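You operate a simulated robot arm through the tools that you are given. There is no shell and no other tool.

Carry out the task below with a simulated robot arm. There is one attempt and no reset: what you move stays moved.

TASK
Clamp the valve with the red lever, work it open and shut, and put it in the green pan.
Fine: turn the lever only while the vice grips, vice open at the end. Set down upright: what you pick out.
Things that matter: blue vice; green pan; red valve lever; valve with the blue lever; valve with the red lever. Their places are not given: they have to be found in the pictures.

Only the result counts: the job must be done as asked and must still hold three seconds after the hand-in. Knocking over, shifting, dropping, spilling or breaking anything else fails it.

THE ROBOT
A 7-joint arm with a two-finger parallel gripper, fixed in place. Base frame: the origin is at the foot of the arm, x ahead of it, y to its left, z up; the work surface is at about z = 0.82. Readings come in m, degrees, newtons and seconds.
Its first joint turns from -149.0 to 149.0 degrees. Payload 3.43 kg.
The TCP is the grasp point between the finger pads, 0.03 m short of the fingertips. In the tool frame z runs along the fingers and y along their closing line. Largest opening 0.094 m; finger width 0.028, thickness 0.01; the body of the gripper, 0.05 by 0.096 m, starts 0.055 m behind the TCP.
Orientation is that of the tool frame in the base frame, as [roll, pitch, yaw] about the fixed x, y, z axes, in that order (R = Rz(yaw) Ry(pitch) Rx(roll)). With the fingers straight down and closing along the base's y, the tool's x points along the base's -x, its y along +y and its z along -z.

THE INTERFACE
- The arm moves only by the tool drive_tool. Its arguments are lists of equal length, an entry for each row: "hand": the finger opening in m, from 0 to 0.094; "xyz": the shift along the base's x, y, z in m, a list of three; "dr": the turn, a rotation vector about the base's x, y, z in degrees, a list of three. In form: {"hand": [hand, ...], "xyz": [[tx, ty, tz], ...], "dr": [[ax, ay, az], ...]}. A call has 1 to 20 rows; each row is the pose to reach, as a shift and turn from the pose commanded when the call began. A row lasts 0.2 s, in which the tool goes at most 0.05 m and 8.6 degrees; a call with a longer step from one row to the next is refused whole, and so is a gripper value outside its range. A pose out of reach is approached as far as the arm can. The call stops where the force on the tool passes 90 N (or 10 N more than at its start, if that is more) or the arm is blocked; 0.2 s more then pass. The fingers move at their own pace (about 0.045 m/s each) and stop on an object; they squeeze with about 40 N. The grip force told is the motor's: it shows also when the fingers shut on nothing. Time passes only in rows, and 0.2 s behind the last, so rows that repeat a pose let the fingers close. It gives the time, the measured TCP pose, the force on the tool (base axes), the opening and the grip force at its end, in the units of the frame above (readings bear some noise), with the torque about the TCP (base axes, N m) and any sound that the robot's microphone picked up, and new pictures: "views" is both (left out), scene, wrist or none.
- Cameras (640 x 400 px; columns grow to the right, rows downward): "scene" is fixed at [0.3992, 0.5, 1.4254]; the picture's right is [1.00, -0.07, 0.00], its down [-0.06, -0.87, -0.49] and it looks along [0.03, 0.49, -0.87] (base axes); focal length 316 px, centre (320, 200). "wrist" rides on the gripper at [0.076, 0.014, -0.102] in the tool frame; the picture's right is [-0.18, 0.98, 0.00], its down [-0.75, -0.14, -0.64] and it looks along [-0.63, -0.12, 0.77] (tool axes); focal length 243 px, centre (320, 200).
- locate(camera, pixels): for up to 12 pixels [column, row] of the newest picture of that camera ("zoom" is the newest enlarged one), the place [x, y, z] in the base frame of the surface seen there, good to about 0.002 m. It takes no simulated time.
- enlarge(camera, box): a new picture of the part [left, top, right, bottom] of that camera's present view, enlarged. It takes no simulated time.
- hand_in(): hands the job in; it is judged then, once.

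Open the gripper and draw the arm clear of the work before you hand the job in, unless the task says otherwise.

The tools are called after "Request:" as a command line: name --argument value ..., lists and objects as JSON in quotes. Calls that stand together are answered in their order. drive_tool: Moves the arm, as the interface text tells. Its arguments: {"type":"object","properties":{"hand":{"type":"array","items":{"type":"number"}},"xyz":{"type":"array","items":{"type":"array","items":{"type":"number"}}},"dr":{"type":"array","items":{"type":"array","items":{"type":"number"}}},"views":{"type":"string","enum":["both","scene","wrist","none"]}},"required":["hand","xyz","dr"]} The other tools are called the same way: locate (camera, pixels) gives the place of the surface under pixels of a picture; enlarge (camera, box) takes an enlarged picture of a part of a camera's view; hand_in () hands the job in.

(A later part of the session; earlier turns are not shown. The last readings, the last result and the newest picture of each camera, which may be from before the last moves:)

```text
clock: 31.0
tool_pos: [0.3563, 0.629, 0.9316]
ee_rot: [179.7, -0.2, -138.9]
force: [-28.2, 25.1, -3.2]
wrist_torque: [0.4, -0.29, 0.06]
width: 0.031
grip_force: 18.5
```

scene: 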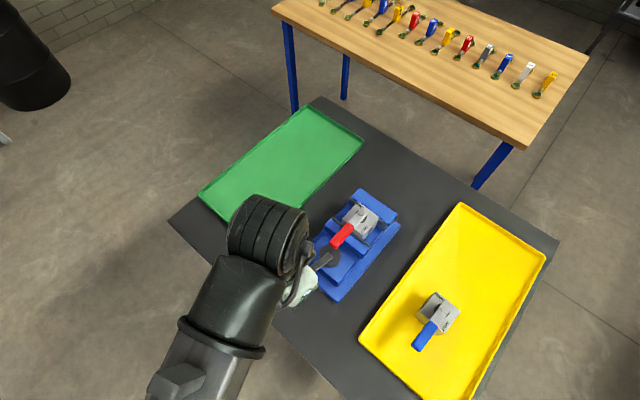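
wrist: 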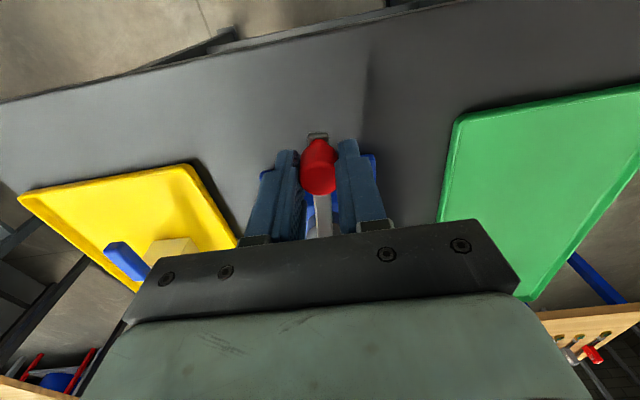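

The width reads 0.031 with 18 N, as the fingers were being pushed apart by the handle load. I let it settle a moment.

Request:
drive_tool --hand '[0.01, 0.01, 0.01]' --xyz '[[0, 0, 0], [0, 0, 0], [0, 0, 0]]' --dr '[[0, 0, 0], [0, 0, 0], [0, 0, 0]]' --views "wrist"

Request:
enlarge --camera "wrist" --box '[230, 110, 410, 250]'

```text
clock: 31.8
tool_pos: [0.3581, 0.628, 0.9316]
ee_rot: [179.6, -0.3, -138.9]
force: [-32.1, 20.5, -10.0]
wrist_torque: [0.13, -0.14, 0.14]
width: 0.0312
grip_force: 18.6
```

wrist: 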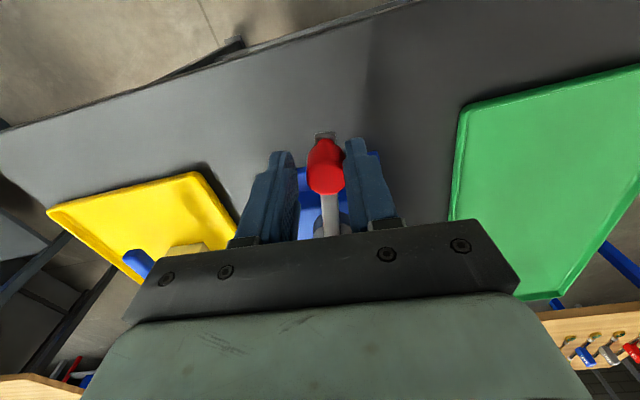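

```text
2.86 times, centred on (320, 180) of wrist
```

zoom: 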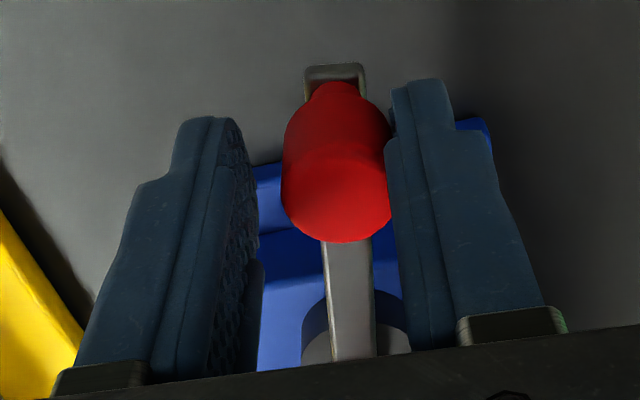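

The knob rests on the +v finger only; the fingers are off-centre by about 4 mm. I shift the tool toward the knob's centre to see whether the handle holds by itself.

Request:
drive_tool --hand '[0.01, 0.01, 0.01, 0.01]' --xyz '[[-0.0015, 0.0017, 0], [-0.003, 0.0034, 0], [-0.003, 0.0034, 0], [-0.003, 0.0034, 0]]' --dr '[[0, 0, 0], [0, 0, 0], [0, 0, 0], [0, 0, 0]]' --views "none"

```text
clock: 32.8
tool_pos: [0.3549, 0.6322, 0.9312]
ee_rot: [179.7, 0.0, -139.0]
force: [-29.0, 13.9, 0.1]
wrist_torque: [-0.04, 0.24, 0.15]
width: 0.0265
grip_force: 14.4
```

The handle seems to follow back slightly with ~30 N left. I relax another 2–3 mm to learn where it holds by itself.

Request:
drive_tool --hand '[0.01, 0.01, 0.01, 0.01]' --xyz '[[-0.001, 0.0012, 0], [-0.002, 0.0023, 0], [-0.002, 0.0023, 0], [-0.002, 0.0023, 0]]' --dr '[[0, 0, 0], [0, 0, 0], [0, 0, 0], [0, 0, 0]]' --views "both"

Request:
enlarge --camera "wrist" --box '[230, 110, 410, 250]'

Request:
enlarge --camera "scene" --box '[325, 190, 395, 255]'

```text
clock: 33.8
tool_pos: [0.354, 0.6343, 0.9299]
ee_rot: [179.9, 0.0, -138.9]
force: [-19.4, 15.0, -7.3]
wrist_torque: [-0.09, 0.15, 0.0]
width: 0.0236
grip_force: 12.4
```

scene: 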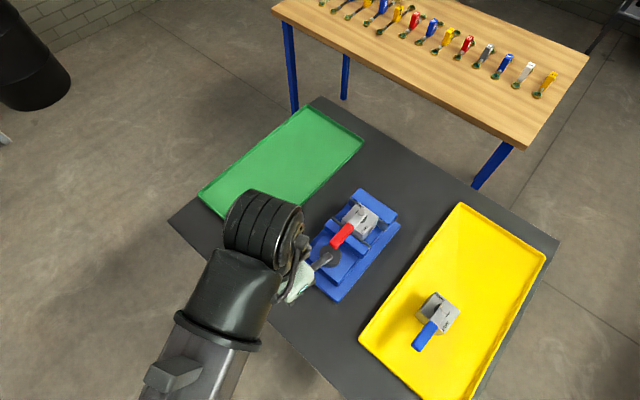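
wrist: 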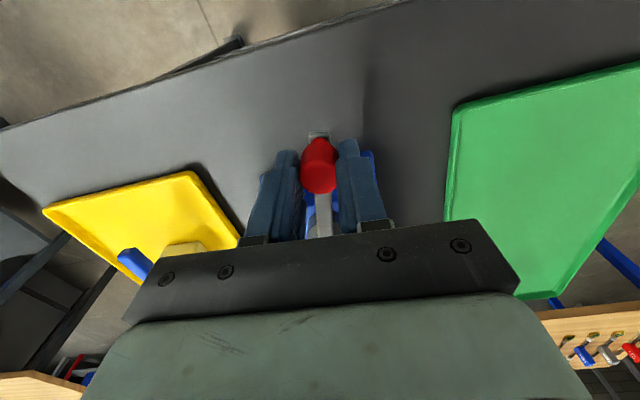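

```text
2.86 times, centred on (320, 180) of wrist
```

zoom: 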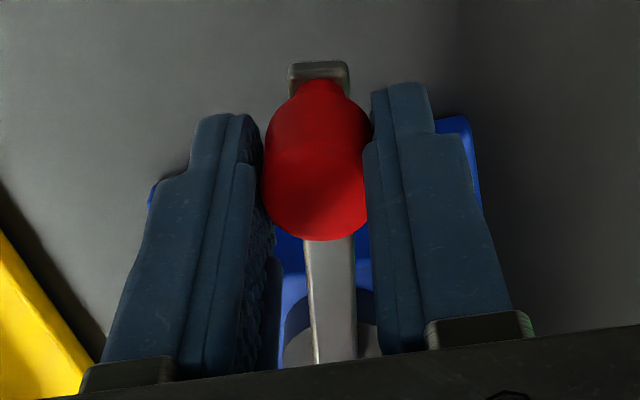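

```text
6.15 times, centred on (360, 222) of scene
```

zoom: 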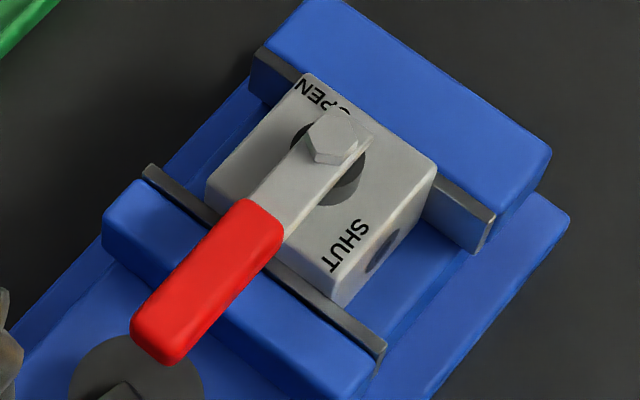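

Handle is near 213.5° with about 24 N spring-back left. I open the fingers in place to see whether it stays by its own friction.

Request:
drive_tool --hand '[0.04, 0.06, 0.06, 0.06]' --xyz '[[0, 0, 0], [0, 0, 0], [0, 0, 0], [0, 0, 0]]' --dr '[[0, 0, 0], [0, 0, 0], [0, 0, 0], [0, 0, 0]]' --views "both"

Request:
enlarge --camera "wrist" --box '[230, 110, 410, 250]'

Request:
enlarge --camera "scene" --box '[325, 190, 395, 255]'

```text
clock: 34.8
tool_pos: [0.3549, 0.633, 0.9313]
ee_rot: [-180.0, 0.0, -138.9]
force: [0.8, 0.2, -0.3]
wrist_torque: [0.02, 0.0, -0.03]
width: 0.0599
grip_force: 0.1
```

scene: 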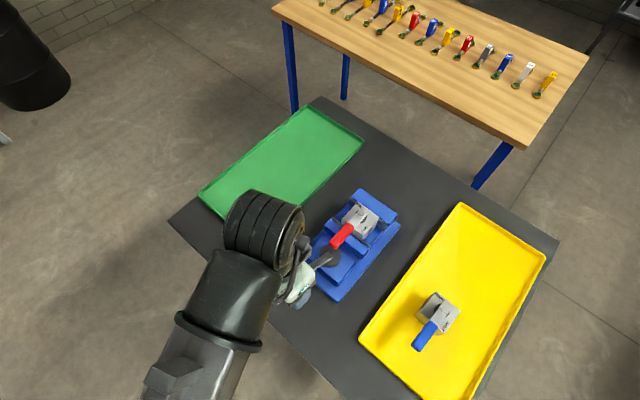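
wrist: 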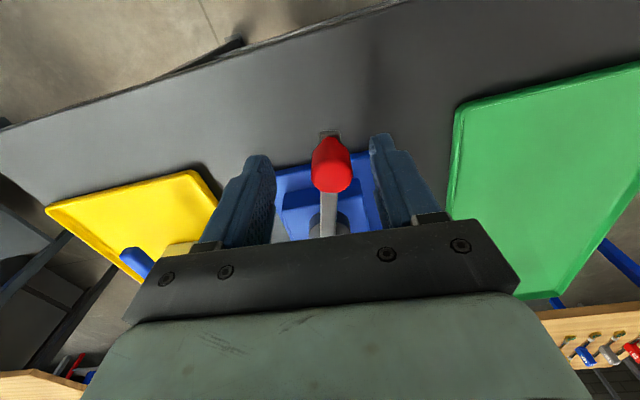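

```text
2.86 times, centred on (320, 180) of wrist
```

zoom: 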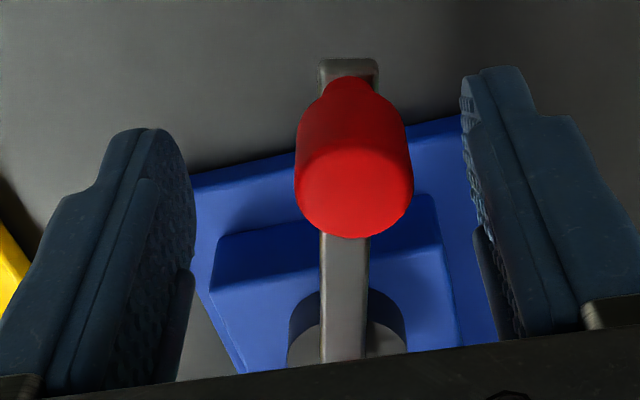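

```text
6.15 times, centred on (360, 222) of scene
```

zoom: 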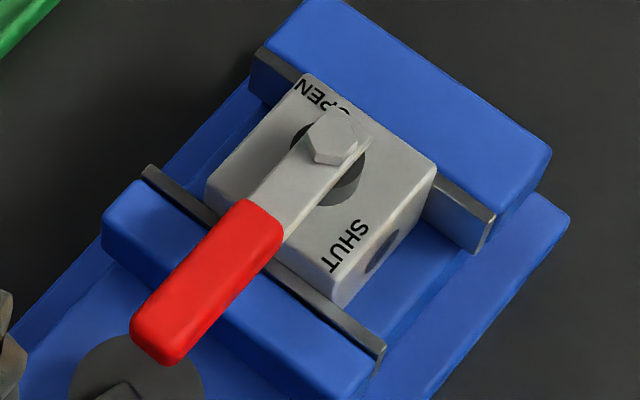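

The handle stays near 213° when released and the jaw edges have not moved, so the vice holds the valve. I measure the valve and lever now for the lever-turning path.

Request:
locate --camera "zoom" --pixels '[[435, 167], [208, 183], [303, 76], [340, 302], [333, 130], [275, 200], [245, 235], [200, 290], [155, 335], [185, 360], [135, 325], [360, 330]]'

```text
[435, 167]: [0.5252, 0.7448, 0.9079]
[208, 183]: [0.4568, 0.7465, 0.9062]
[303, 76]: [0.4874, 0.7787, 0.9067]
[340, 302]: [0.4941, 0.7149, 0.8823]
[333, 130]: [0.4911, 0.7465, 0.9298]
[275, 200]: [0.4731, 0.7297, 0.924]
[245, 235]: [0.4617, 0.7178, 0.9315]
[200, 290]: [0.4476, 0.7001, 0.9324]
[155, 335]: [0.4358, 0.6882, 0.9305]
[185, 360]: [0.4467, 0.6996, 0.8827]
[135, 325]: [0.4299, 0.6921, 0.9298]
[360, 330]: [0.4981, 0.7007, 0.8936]
```

Valve centre is now ≈ (0.491,0.746), the lever at 225° with its red grip from r≈0.035 to 0.082, top z≈0.931. I raise the hand off the knob and go above the lever grip at r=0.065, (0.445,0.700), fingers closing across it.

Request:
drive_tool --hand '[0.06, 0.06, 0.06, 0.06, 0.06, 0.06, 0.06, 0.06, 0.06, 0.06]' --xyz '[[0, 0, 0.02], [0, 0, 0.04], [0, 0, 0.06], [0, 0, 0.08], [0.015, 0.011, 0.08], [0.035, 0.026, 0.08], [0.055, 0.041, 0.08], [0.075, 0.055, 0.08], [0.0905, 0.067, 0.08], [0.0905, 0.067, 0.08]]' --dr '[[0, 0, 0], [0, 0, 0], [0, 0, 0], [0, 0, 0], [0, 0, 1], [0, 0, 2], [0, 0, 3], [0, 0, 3.9], [0, 0, 3.9], [0, 0, 3.9]]'

```text
clock: 37.0
tool_pos: [0.4465, 0.6996, 1.0103]
ee_rot: [180.0, 0.0, -135.1]
force: [0.0, -0.1, -0.5]
wrist_torque: [0.02, -0.01, 0.0]
width: 0.0602
grip_force: 0.1
```

scene: 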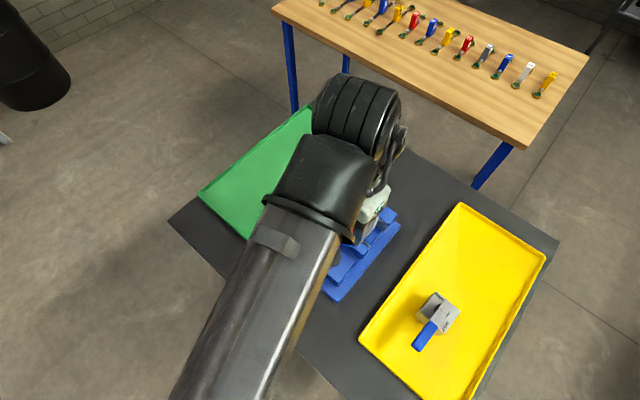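
wrist: 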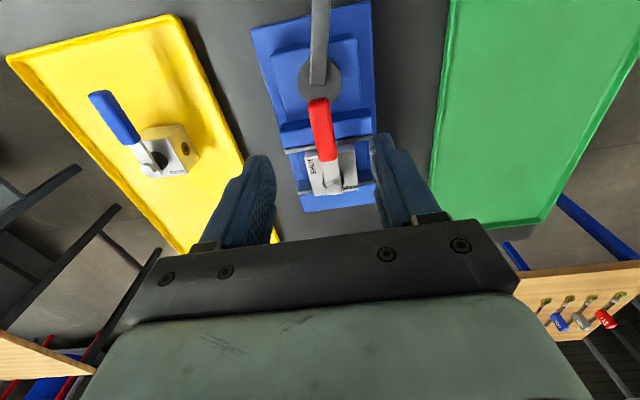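

The wrist view shows the lever from (317,100) to (326,160) and the jaws on both sides of the body. I measure from this view.

Request:
enlarge --camera "wrist" --box '[240, 0, 400, 210]'

Request:
locate --camera "wrist" --pixels '[[317, 100], [309, 103], [327, 101], [322, 130], [325, 155], [331, 181], [315, 190], [360, 188], [307, 152], [355, 147], [320, 60], [298, 192]]'

```text
1.90 times, centred on (320, 105) of wrist
```

zoom: 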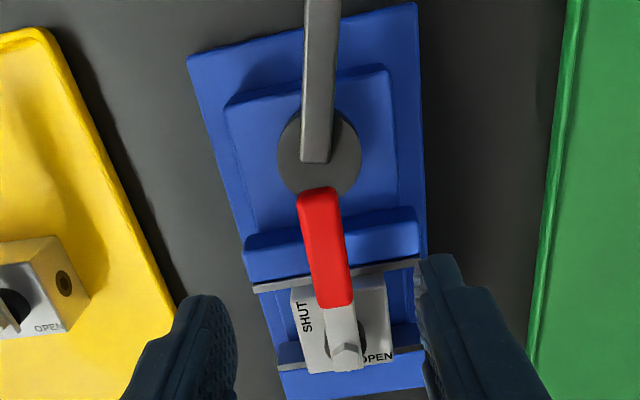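

```text
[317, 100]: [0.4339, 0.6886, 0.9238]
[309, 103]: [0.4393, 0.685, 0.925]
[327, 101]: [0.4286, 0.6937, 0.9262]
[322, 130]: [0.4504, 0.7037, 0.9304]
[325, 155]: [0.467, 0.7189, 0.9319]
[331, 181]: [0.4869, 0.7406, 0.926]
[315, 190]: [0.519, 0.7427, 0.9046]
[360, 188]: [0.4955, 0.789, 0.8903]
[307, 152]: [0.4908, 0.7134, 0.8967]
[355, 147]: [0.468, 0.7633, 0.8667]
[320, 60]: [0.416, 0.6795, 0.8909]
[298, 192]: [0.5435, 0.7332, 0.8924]
```

The lever grip is 0.014 m wide on the 225° line through (0.445,0.700). I descend to TCP z≈0.930 (tips at 0.900, above the jaw top 0.8935) and close on it.

Request:
drive_tool --hand '[0.06, 0.05, 0.05, 0.05, 0.05, 0.05, 0.03, 0.01, 0.01, 0.01, 0.01]' --xyz '[[0, 0, -0.02], [0, 0, -0.04], [0, 0, -0.055], [0, 0, -0.07], [0, 0, -0.08], [0, 0, -0.08], [0, 0, -0.08], [0, 0, -0.08], [0, 0, -0.08], [0, 0, -0.08], [0, 0, -0.08]]' --dr '[[0, 0, 0], [0, 0, 0], [0, 0, 0], [0, 0, 0], [0, 0, 0], [0, 0, 0], [0, 0, 0], [0, 0, 0], [0, 0, 0], [0, 0, 0], [0, 0, 0]]'

```text
clock: 39.4
tool_pos: [0.445, 0.6991, 0.9308]
ee_rot: [-180.0, 0.1, -135.1]
force: [-1.5, 1.4, -0.2]
wrist_torque: [0.0, -0.03, 0.09]
width: 0.0206
grip_force: 40.0
```

scene: 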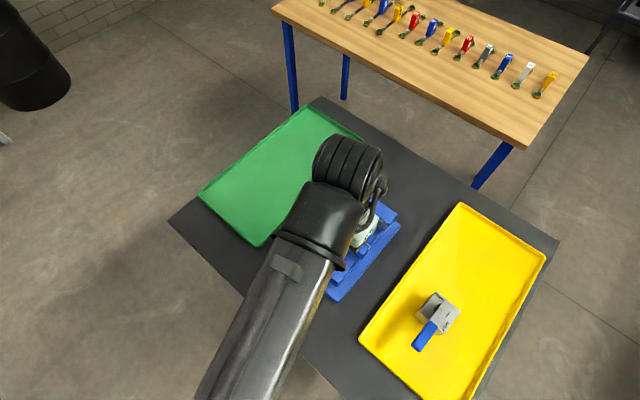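
wrist: 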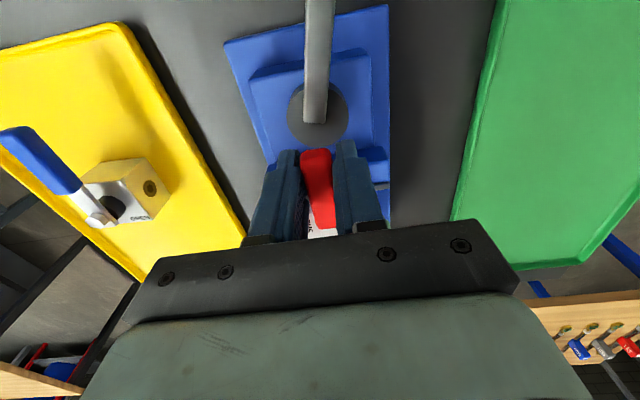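

The lever grip is held (0.0206 m, 40 N). I turn it 10° clockwise (seen from above) toward OPEN about (0.491,0.746), watching force and torque.

Request:
drive_tool --hand '[0.01, 0.01, 0.01, 0.01, 0.01]' --xyz '[[-0.002, 0.0021, 0], [-0.0039, 0.0042, 0], [-0.0057, 0.0064, 0], [-0.0074, 0.0087, 0], [-0.0074, 0.0087, 0]]' --dr '[[0, 0, -2.5], [0, 0, -5], [0, 0, -7.5], [0, 0, -10], [0, 0, -10]]'

```text
clock: 40.6
tool_pos: [0.4373, 0.7087, 0.931]
ee_rot: [180.0, -0.1, -145.2]
force: [0.8, -2.6, -9.2]
wrist_torque: [-0.25, 0.31, -0.22]
width: 0.0206
grip_force: 40.5
```

scene: 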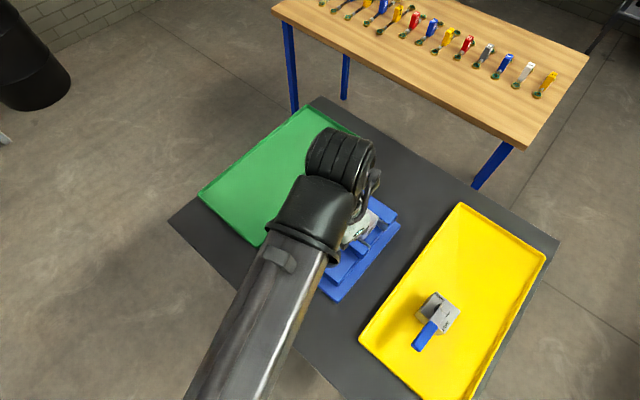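
wrist: 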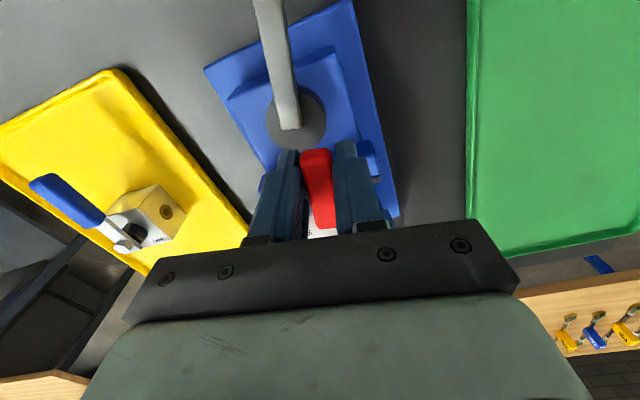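

The lever follows with little force. I continue the arc to 50°.

Request:
drive_tool --hand '[0.01, 0.01, 0.01, 0.01, 0.01, 0.01, 0.01, 0.01, 0.01, 0.01, 0.01]' --xyz '[[-0.0025, 0.0038, 0], [-0.0047, 0.0078, 0], [-0.0067, 0.0119, 0], [-0.0083, 0.0162, 0], [-0.0097, 0.0205, 0], [-0.0108, 0.025, 0], [-0.0115, 0.0295, 0], [-0.0119, 0.034, 0], [-0.012, 0.0386, 0], [-0.0118, 0.0432, 0], [-0.0118, 0.0432, 0]]' --dr '[[0, 0, -4], [0, 0, -8], [0, 0, -12], [0, 0, -16], [0, 0, -20], [0, 0, -24], [0, 0, -28], [0, 0, -32], [0, 0, -36], [0, 0, -40], [0, 0, -40]]'

Request:
enlarge --camera "scene" --box '[275, 180, 405, 305]'

```text
clock: 43.0
tool_pos: [0.4255, 0.7524, 0.9312]
ee_rot: [179.9, -0.1, 174.8]
force: [11.7, 0.6, 2.2]
wrist_torque: [-0.1, -0.67, 0.03]
width: 0.0209
grip_force: 40.5
```

scene: 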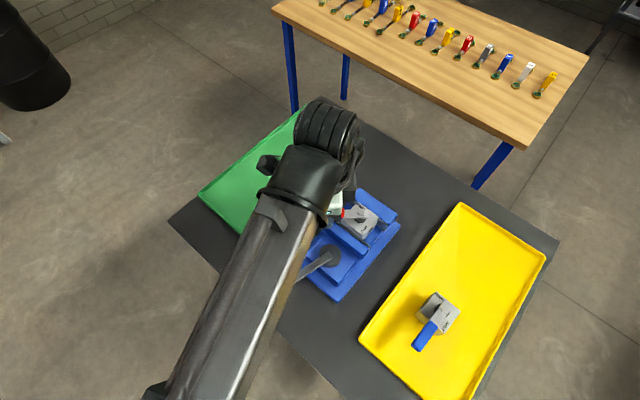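
wrist: 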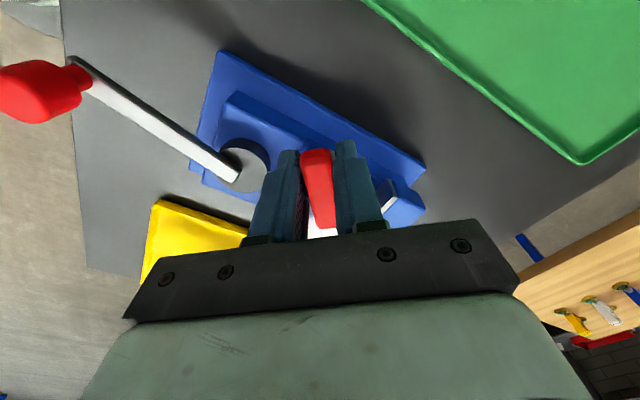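

```text
3.20 times, centred on (340, 242) of scene
```

zoom: 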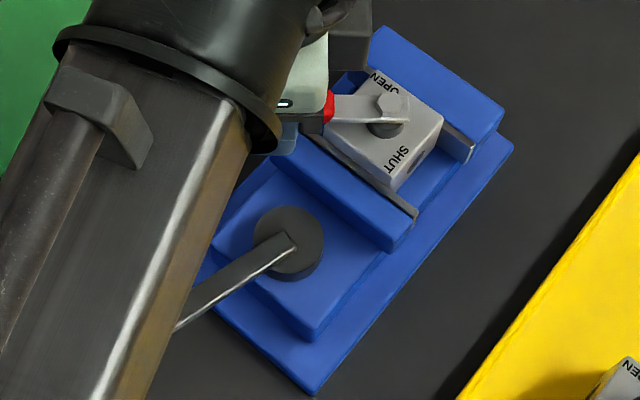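

The body stays clamped while the lever has swung 50° (zoom shows it pointing left). I continue to about 90°.

Request:
drive_tool --hand '[0.01, 0.01, 0.01, 0.01, 0.01, 0.01, 0.01, 0.01, 0.01, 0.01, 0.01]' --xyz '[[0.001, 0.0045, 0], [0.0022, 0.009, 0], [0.0034, 0.0133, 0], [0.0049, 0.0175, 0], [0.0067, 0.0217, 0], [0.0087, 0.0257, 0], [0.011, 0.0296, 0], [0.0135, 0.0332, 0], [0.0163, 0.0367, 0], [0.0194, 0.04, 0], [0.0194, 0.04, 0]]' --dr '[[0, 0, -4], [0, 0, -8], [0, 0, -12], [0, 0, -16], [0, 0, -20], [0, 0, -24], [0, 0, -28], [0, 0, -32], [0, 0, -36], [0, 0, -40], [0, 0, -40]]'

Request:
enlarge --camera "scene" --box '[275, 180, 405, 305]'

```text
clock: 45.4
tool_pos: [0.4471, 0.7909, 0.9299]
ee_rot: [180.0, 0.0, 134.7]
force: [1.8, 1.7, -0.4]
wrist_torque: [0.12, 0.12, 0.19]
width: 0.0209
grip_force: 40.0
```

scene: 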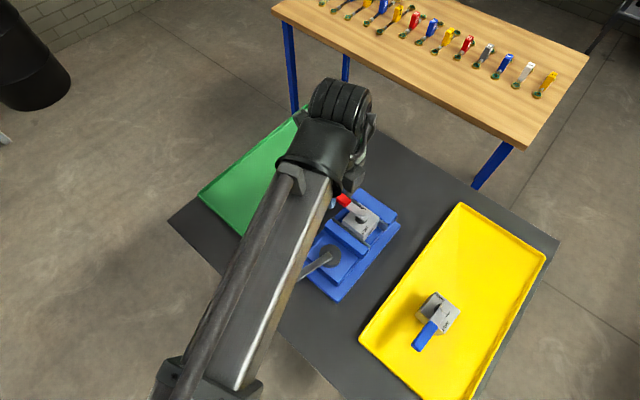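
wrist: 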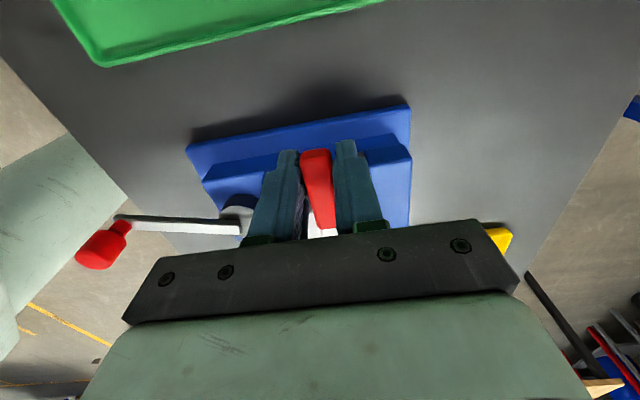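

```text
3.20 times, centred on (340, 242) of scene
```

zoom: 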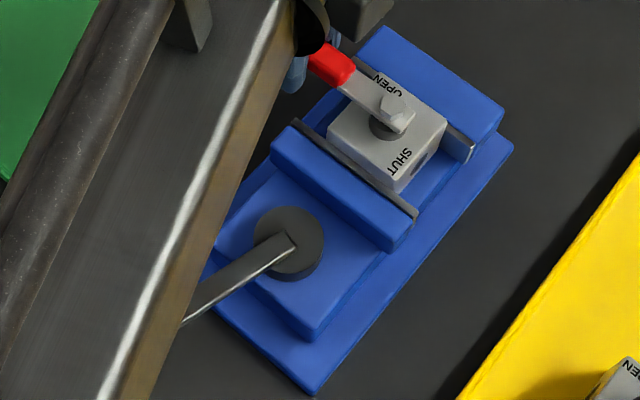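

The lever now lies at ~135°, along the OPEN mark, still with almost no force. I push gently 4° further to feel the end stop.

Request:
drive_tool --hand '[0.01, 0.01, 0.01, 0.01]' --xyz '[[0.0011, 0.001, 0], [0.0022, 0.0021, 0], [0.0033, 0.0031, 0], [0.0033, 0.0031, 0]]' --dr '[[0, 0, -1.3], [0, 0, -2.7], [0, 0, -4], [0, 0, -4]]'

Request:
enlarge --camera "scene" --box '[325, 190, 395, 255]'

```text
clock: 46.4
tool_pos: [0.4472, 0.7919, 0.932]
ee_rot: [-179.8, 0.1, 130.9]
force: [-12.7, -27.1, -4.8]
wrist_torque: [0.14, 0.23, 0.85]
width: 0.0218
grip_force: 40.6
```

scene: 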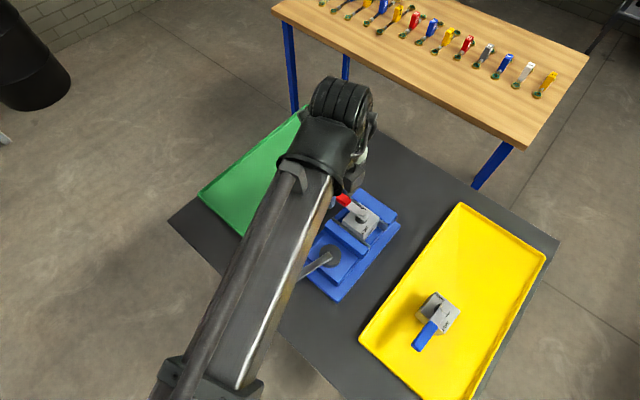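
wrist: 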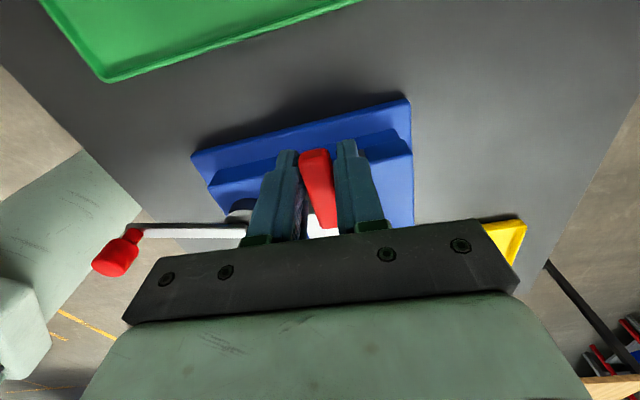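

```text
6.15 times, centred on (360, 222) of scene
```

zoom: 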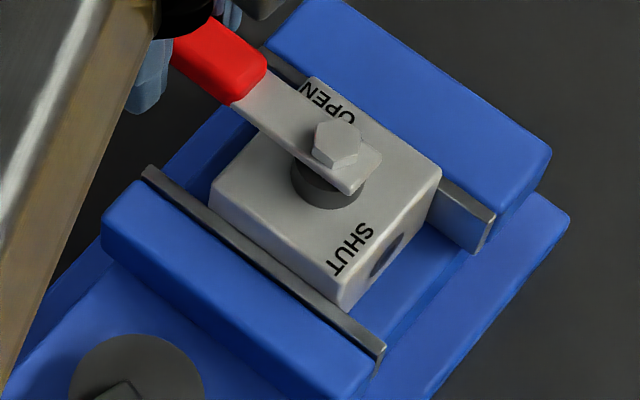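

Force rose to 30 N without motion, so the OPEN stop is reached. I check that the body has not shifted in the jaws.

Request:
locate --camera "zoom" --pixels '[[438, 168], [213, 198], [343, 304], [335, 140], [380, 352], [148, 170], [250, 90], [180, 55]]'

```text
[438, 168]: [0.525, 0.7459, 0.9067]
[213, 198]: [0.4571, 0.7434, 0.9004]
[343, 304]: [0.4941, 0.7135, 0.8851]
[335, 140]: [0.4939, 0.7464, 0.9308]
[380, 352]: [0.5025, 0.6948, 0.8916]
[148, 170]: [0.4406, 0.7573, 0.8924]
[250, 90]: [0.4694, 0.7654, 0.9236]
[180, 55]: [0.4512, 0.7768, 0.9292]
```

The body is unmoved within a millimetre. Now I turn the lever back counter-clockwise the full way to 225° (SHUT).

Request:
drive_tool --hand '[0.01, 0.01, 0.01, 0.01, 0.01, 0.01, 0.01, 0.01, 0.01, 0.01, 0.01, 0.01, 0.01, 0.01, 0.01, 0.01, 0.01, 0.01, 0.01, 0.01]' --xyz '[[-0.0041, -0.0049, 0], [-0.0078, -0.0092, 0], [-0.011, -0.0138, 0], [-0.0139, -0.0187, 0], [-0.0163, -0.0238, 0], [-0.0183, -0.0291, 0], [-0.0198, -0.0345, 0], [-0.0209, -0.0401, 0], [-0.0214, -0.0457, 0], [-0.0215, -0.0514, 0], [-0.021, -0.057, 0], [-0.0201, -0.0626, 0], [-0.0187, -0.0681, 0], [-0.0168, -0.0734, 0], [-0.0144, -0.0785, 0], [-0.0117, -0.0834, 0], [-0.0085, -0.0881, 0], [-0.0049, -0.0925, 0], [-0.0025, -0.0949, 0], [-0.0025, -0.0949, 0]]' --dr '[[0, 0, 6], [0, 0, 11], [0, 0, 16], [0, 0, 21], [0, 0, 26], [0, 0, 31], [0, 0, 36], [0, 0, 41], [0, 0, 46], [0, 0, 51], [0, 0, 56], [0, 0, 61], [0, 0, 66], [0, 0, 71], [0, 0, 76], [0, 0, 81], [0, 0, 86], [0, 0, 91], [0, 0, 94], [0, 0, 94]]'

Request:
enlarge --camera "scene" --box '[325, 190, 395, 255]'

```text
clock: 50.6
tool_pos: [0.444, 0.6992, 0.9309]
ee_rot: [-179.9, -0.1, -135.0]
force: [-13.3, -16.1, -1.6]
wrist_torque: [-0.34, 0.42, -0.15]
width: 0.0208
grip_force: 39.8
```

scene: 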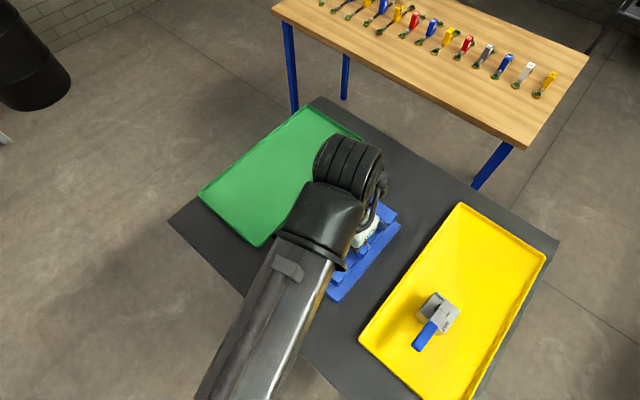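
wrist: 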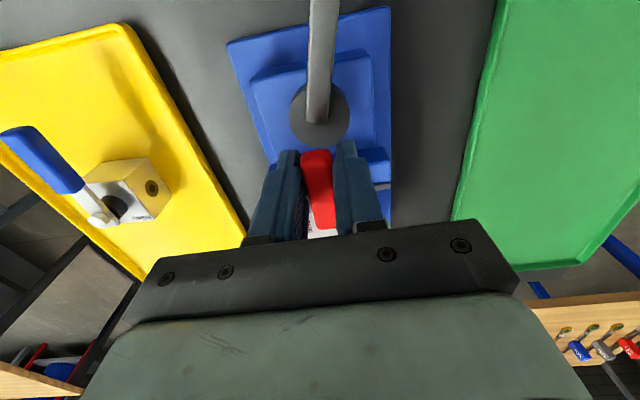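

```text
6.15 times, centred on (360, 222) of scene
```

zoom: 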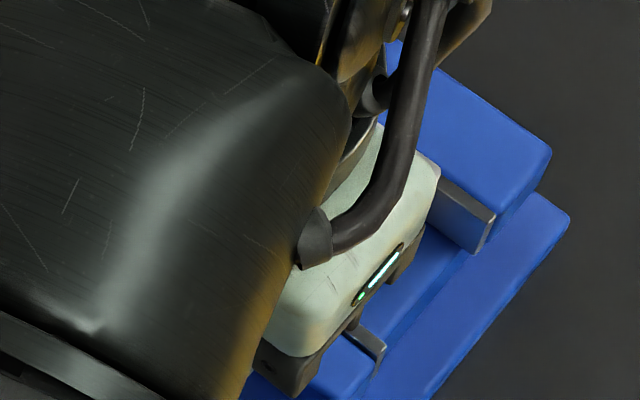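

The lever is back at 225°. I push 4° further to feel the SHUT stop, easing the small radial load.

Request:
drive_tool --hand '[0.01, 0.01, 0.01, 0.01]' --xyz '[[0.0003, -0.0018, 0], [0.0014, -0.0029, 0], [0.0024, -0.004, 0], [0.0024, -0.004, 0]]' --dr '[[0, 0, 1.3], [0, 0, 2.7], [0, 0, 4], [0, 0, 4]]' --views "wrist"

```text
clock: 51.6
tool_pos: [0.4472, 0.697, 0.9311]
ee_rot: [179.7, 0.1, -131.0]
force: [-22.4, 9.8, -0.4]
wrist_torque: [0.47, -0.25, -0.85]
width: 0.0219
grip_force: 40.5
```

wrist: 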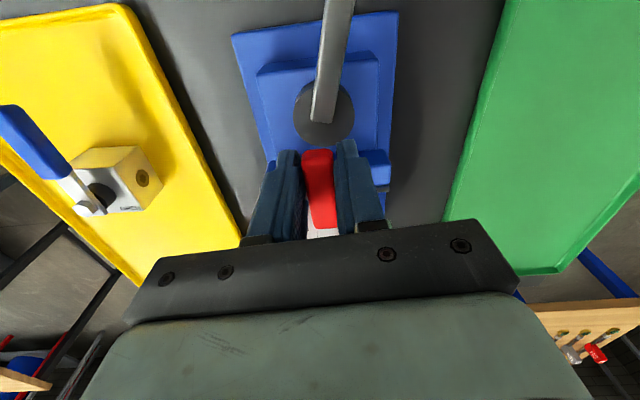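

The SHUT stop is felt (23 N tangential, torque -0.85 Nm, mirrored to the OPEN stop). I open the fingers here so the lever stays at its stop, then lift.

Request:
drive_tool --hand '[0.03, 0.05, 0.06, 0.06, 0.06, 0.06, 0.06, 0.06, 0.06, 0.06]' --xyz '[[0, 0, 0], [0, 0, 0], [-0.001, 0.001, 0], [-0.002, 0.003, 0], [-0.002, 0.003, 0.015], [-0.002, 0.003, 0.035], [-0.002, 0.003, 0.055], [-0.002, 0.003, 0.08], [-0.002, 0.003, 0.1], [-0.002, 0.003, 0.1]]' --dr '[[0, 0, 0], [0, 0, 0], [0, 0, -2], [0, 0, -4], [0, 0, -4], [0, 0, -4], [0, 0, -4], [0, 0, -4], [0, 0, -4], [0, 0, -4]]'

Request:
enlarge --camera "wrist" --box '[230, 0, 410, 220]'

```text
clock: 53.8
tool_pos: [0.4466, 0.699, 1.0312]
ee_rot: [179.9, 0.0, -135.0]
force: [0.0, -0.7, 0.5]
wrist_torque: [0.0, -0.01, 0.03]
width: 0.0601
grip_force: 0.0
```

scene: 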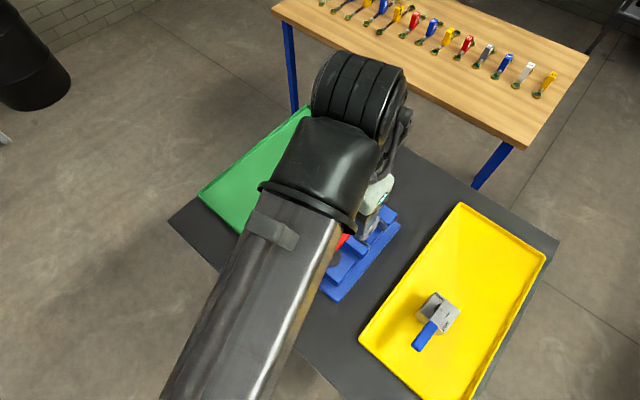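
wrist: 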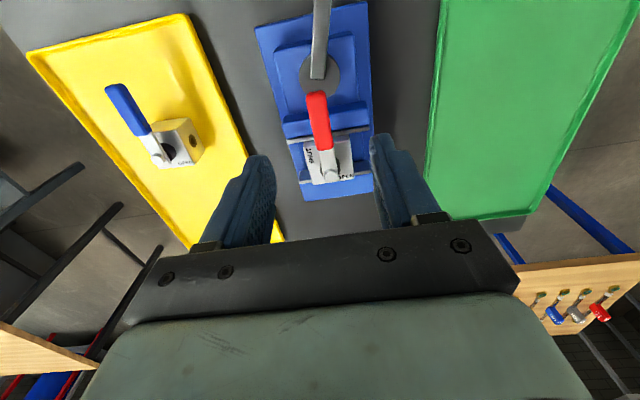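

```text
1.82 times, centred on (320, 110) of wrist
```

zoom: 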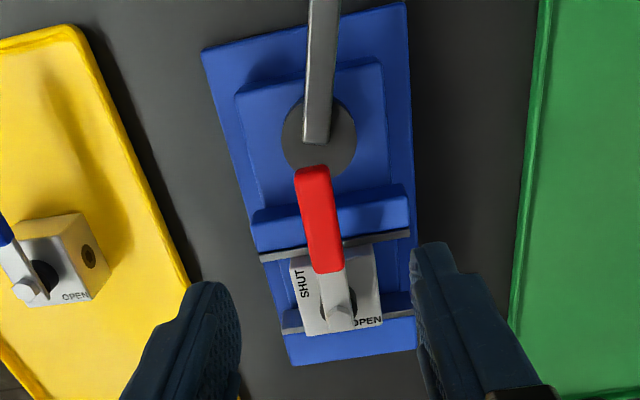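

The lever is shut with the body in place. Now I go above the handle knob (about (0.352,0.635)) to open the vice again.

Request:
drive_tool --hand '[0.06, 0.06, 0.06, 0.06, 0.06, 0.06, 0.06]' --xyz '[[-0.02, -0.013, 0], [-0.04, -0.027, 0], [-0.06, -0.04, 0], [-0.08, -0.054, -0.01], [-0.0945, -0.064, -0.02], [-0.0945, -0.064, -0.03], [-0.0945, -0.064, -0.03]]' --dr '[[0, 0, -3], [0, 0, -6], [0, 0, -9], [0, 0, -12], [0, 0, -12], [0, 0, -12], [0, 0, -12]]'

Request:
enlarge --camera "scene" --box '[275, 180, 405, 305]'

```text
clock: 55.4
tool_pos: [0.3528, 0.6346, 1.002]
ee_rot: [-180.0, -0.1, -147.1]
force: [-0.2, -0.6, 0.4]
wrist_torque: [0.02, 0.01, 0.01]
width: 0.0599
grip_force: 0.0
```

scene: 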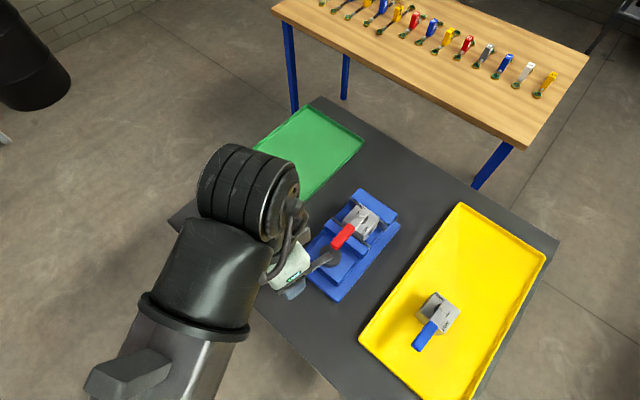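
wrist: 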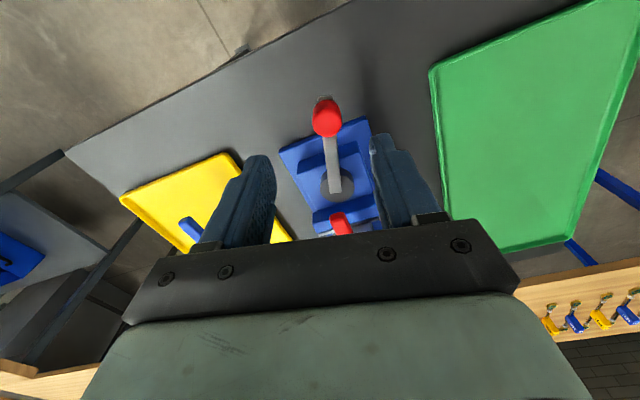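

```text
3.20 times, centred on (340, 242) of scene
```

zoom: 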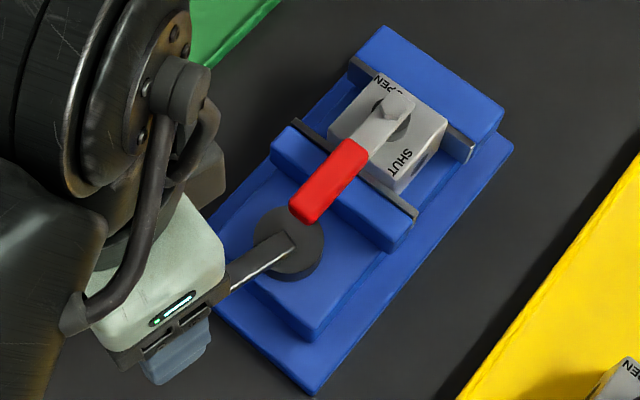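

Request:
locate --camera "wrist" --pixels '[[327, 125], [327, 115], [314, 115], [341, 115], [327, 105], [333, 150], [333, 180], [336, 190]]'

```text
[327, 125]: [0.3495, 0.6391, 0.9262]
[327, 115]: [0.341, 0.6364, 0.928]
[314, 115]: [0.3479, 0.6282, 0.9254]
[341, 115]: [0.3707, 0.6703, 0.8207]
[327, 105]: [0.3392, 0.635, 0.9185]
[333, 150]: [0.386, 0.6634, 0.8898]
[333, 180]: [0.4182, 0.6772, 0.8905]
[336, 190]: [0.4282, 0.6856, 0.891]
```

The knob is around (0.349,0.637), nearly centred between the fingers. I adjust slightly, descend to z≈0.930 and grip it.

Request:
drive_tool --hand '[0.06, 0.06, 0.06, 0.06, 0.06, 0.06, 0.04, 0.02, 0.01, 0.01, 0.01]' --xyz '[[-0.0025, 0.002, -0.01], [-0.0025, 0.002, -0.025], [-0.0025, 0.002, -0.04], [-0.0025, 0.002, -0.055], [-0.0025, 0.002, -0.066], [-0.0025, 0.002, -0.071], [-0.0025, 0.002, -0.071], [-0.0025, 0.002, -0.071], [-0.0025, 0.002, -0.071], [-0.0025, 0.002, -0.071], [-0.0025, 0.002, -0.071]]' --dr '[[0, 0, 0], [0, 0, 0], [0, 0, 0], [0, 0, 0], [0, 0, 0], [0, 0, 0], [0, 0, 0], [0, 0, 0], [0, 0, 0], [0, 0, 0], [0, 0, 0]]'

Request:
enlarge --camera "wrist" --box '[230, 110, 410, 250]'

```text
clock: 57.8
tool_pos: [0.3491, 0.638, 0.9292]
ee_rot: [180.0, 0.1, -147.1]
force: [-7.1, 6.3, -3.6]
wrist_torque: [-0.03, -0.43, 0.49]
width: 0.0228
grip_force: 45.1
```

scene: 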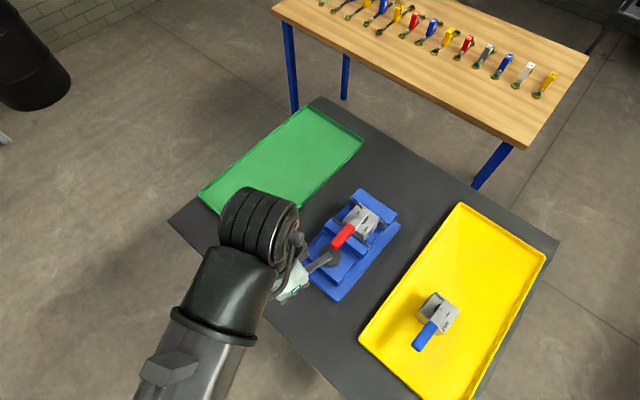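
wrist: 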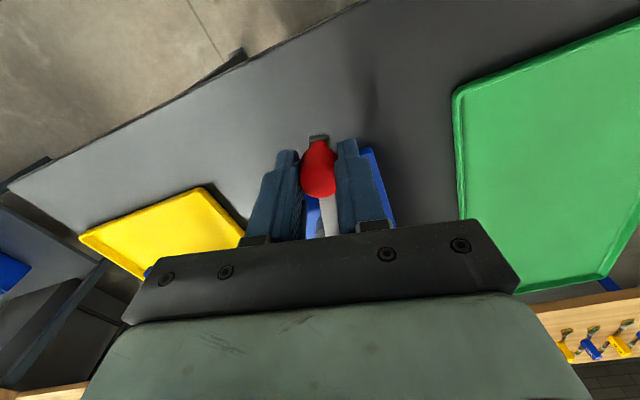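

```text
2.86 times, centred on (320, 180) of wrist
```

zoom: 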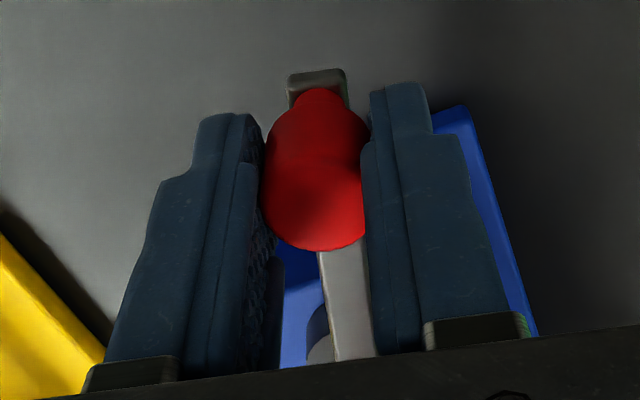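

The knob is held at handle angle ≈211°. I turn it back clockwise, first 40°.

Request:
drive_tool --hand '[0.01, 0.01, 0.01, 0.01, 0.01, 0.01, 0.01, 0.01, 0.01, 0.01, 0.01]' --xyz '[[-0.0032, 0.0059, 0], [-0.0061, 0.0121, 0], [-0.0085, 0.0184, 0], [-0.0104, 0.0248, 0], [-0.0119, 0.0314, 0], [-0.0129, 0.0381, 0], [-0.0135, 0.0448, 0], [-0.0136, 0.0515, 0], [-0.0132, 0.0583, 0], [-0.0124, 0.0649, 0], [-0.0124, 0.0649, 0]]' --dr '[[0, 0, -4], [0, 0, -8], [0, 0, -12], [0, 0, -16], [0, 0, -20], [0, 0, -24], [0, 0, -28], [0, 0, -32], [0, 0, -36], [0, 0, -40], [0, 0, -40]]'

Request:
enlarge --camera "scene" --box '[275, 180, 405, 305]'

```text
clock: 60.2
tool_pos: [0.3369, 0.7022, 0.9298]
ee_rot: [179.9, 0.0, 172.7]
force: [-2.7, -2.6, -24.3]
wrist_torque: [0.38, -0.73, -0.08]
width: 0.0231
grip_force: 45.1
```

scene: 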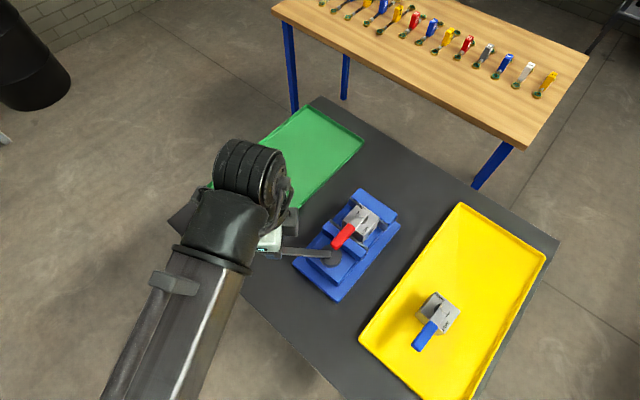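
wrist: 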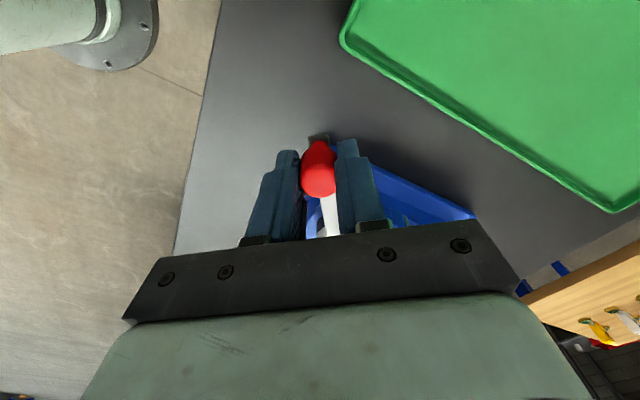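

```text
3.20 times, centred on (340, 242) of scene
```

zoom: 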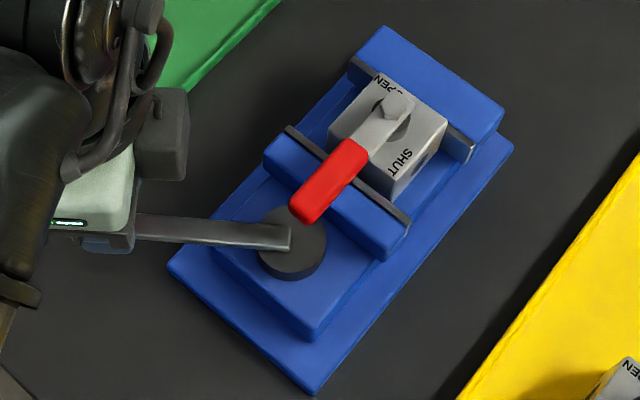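

The jaw is backing off and the valve stands free. I turn the remaining ~36° to the handle's original position.

Request:
drive_tool --hand '[0.01, 0.01, 0.01, 0.01, 0.01, 0.01, 0.01, 0.01, 0.01, 0.01, 0.01]' --xyz '[[0.0014, 0.0067, 0], [0.0031, 0.0132, 0], [0.0053, 0.0195, 0], [0.008, 0.0257, 0], [0.0111, 0.0317, 0], [0.0146, 0.0375, 0], [0.0185, 0.043, 0], [0.0227, 0.0482, 0], [0.0261, 0.052, 0], [0.0271, 0.0529, 0], [0.0271, 0.0529, 0]]' --dr '[[0, 0, -4], [0, 0, -8], [0, 0, -12], [0, 0, -16], [0, 0, -20], [0, 0, -24], [0, 0, -28], [0, 0, -32], [0, 0, -35], [0, 0, -36], [0, 0, -36]]'

Request:
enlarge --camera "scene" --box '[275, 180, 405, 305]'

```text
clock: 62.6
tool_pos: [0.3639, 0.755, 0.9287]
ee_rot: [179.9, 0.0, 136.8]
force: [-1.3, 3.1, -4.6]
wrist_torque: [-0.11, 0.54, 0.04]
width: 0.0227
grip_force: 45.4
```

scene: 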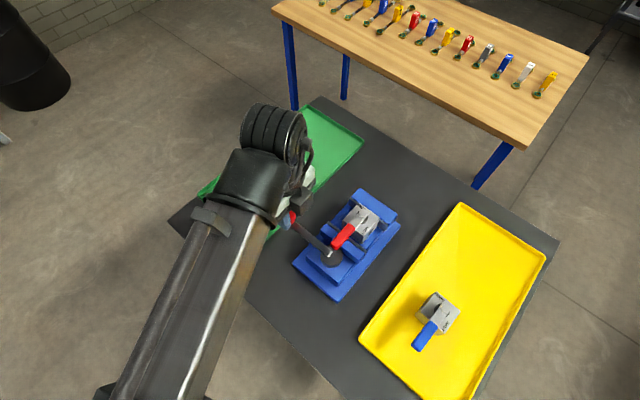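
wrist: 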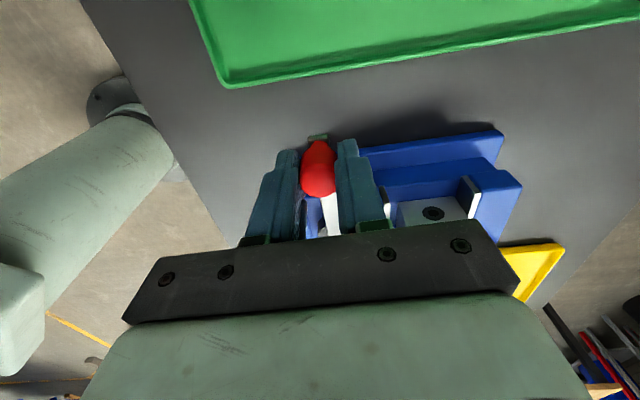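

```text
3.20 times, centred on (340, 242) of scene
```

zoom: 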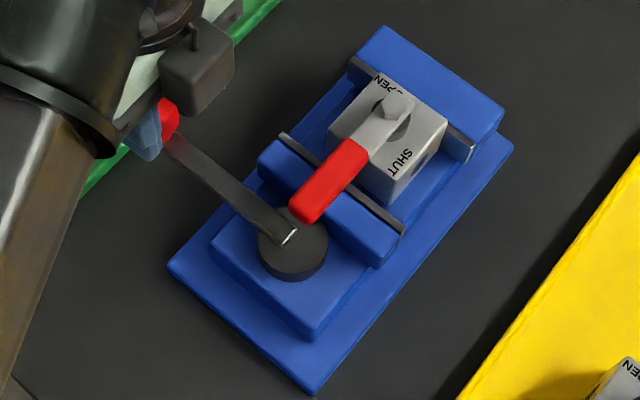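

The vice is open again with the handle at its starting angle. I release the knob, lift straight up, and measure the valve.

Request:
drive_tool --hand '[0.03, 0.05, 0.06, 0.06, 0.06, 0.06, 0.06, 0.06, 0.06, 0.06, 0.07, 0.08, 0.09, 0.094, 0.094, 0.094, 0.094, 0.094]' --xyz '[[0, 0, 0], [0, 0, 0], [0, 0, 0], [0, 0, 0.015], [0, 0, 0.03], [0, 0, 0.05], [0, 0, 0.07], [0, 0, 0.09], [0, 0, 0.1], [0, 0, 0.1], [0, 0.005, 0.1], [0, 0.01, 0.1], [0, 0.015, 0.1], [0, 0.02, 0.1], [0, 0.03, 0.1], [0, 0.04, 0.1], [0, 0.05, 0.1], [0, 0.05, 0.1]]' --dr '[[0, 0, 0], [0, 0, 0], [0, 0, 0], [0, 0, 0], [0, 0, 0], [0, 0, 0], [0, 0, 0], [0, 0, 0], [0, 0, 8], [0, 0, 16], [0, 0, 24], [0, 0, 32], [0, 0, 40], [0, 0, 48], [0, 0, 56], [0, 0, 64], [0, 0, 72], [0, 0, 80]]'

Request:
enlarge --camera "scene" --box '[325, 180, 405, 255]'

```text
clock: 66.4
tool_pos: [0.3624, 0.8056, 1.0321]
ee_rot: [-180.0, 0.0, -142.9]
force: [-0.3, -0.2, 0.0]
wrist_torque: [0.04, 0.03, -0.04]
width: 0.094
grip_force: 0.0
```

scene: 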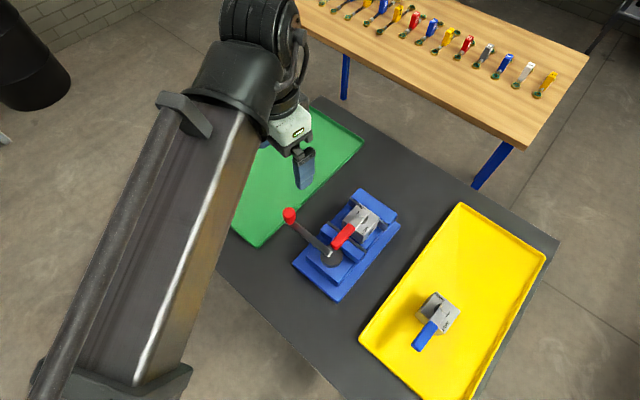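
wrist: 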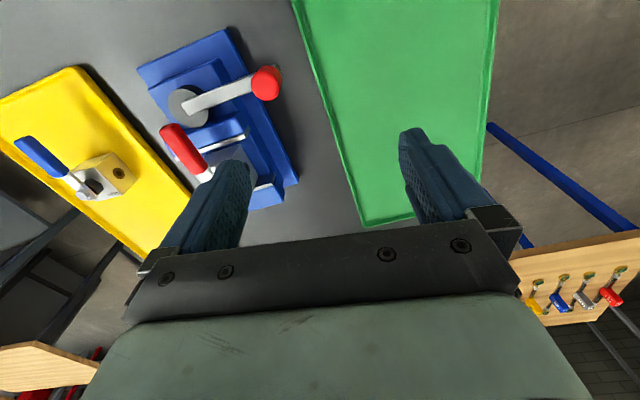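

```text
5.33 times, centred on (365, 218) of scene
```

zoom: 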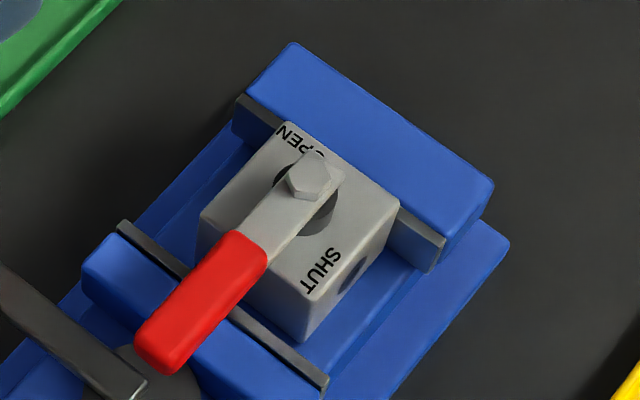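

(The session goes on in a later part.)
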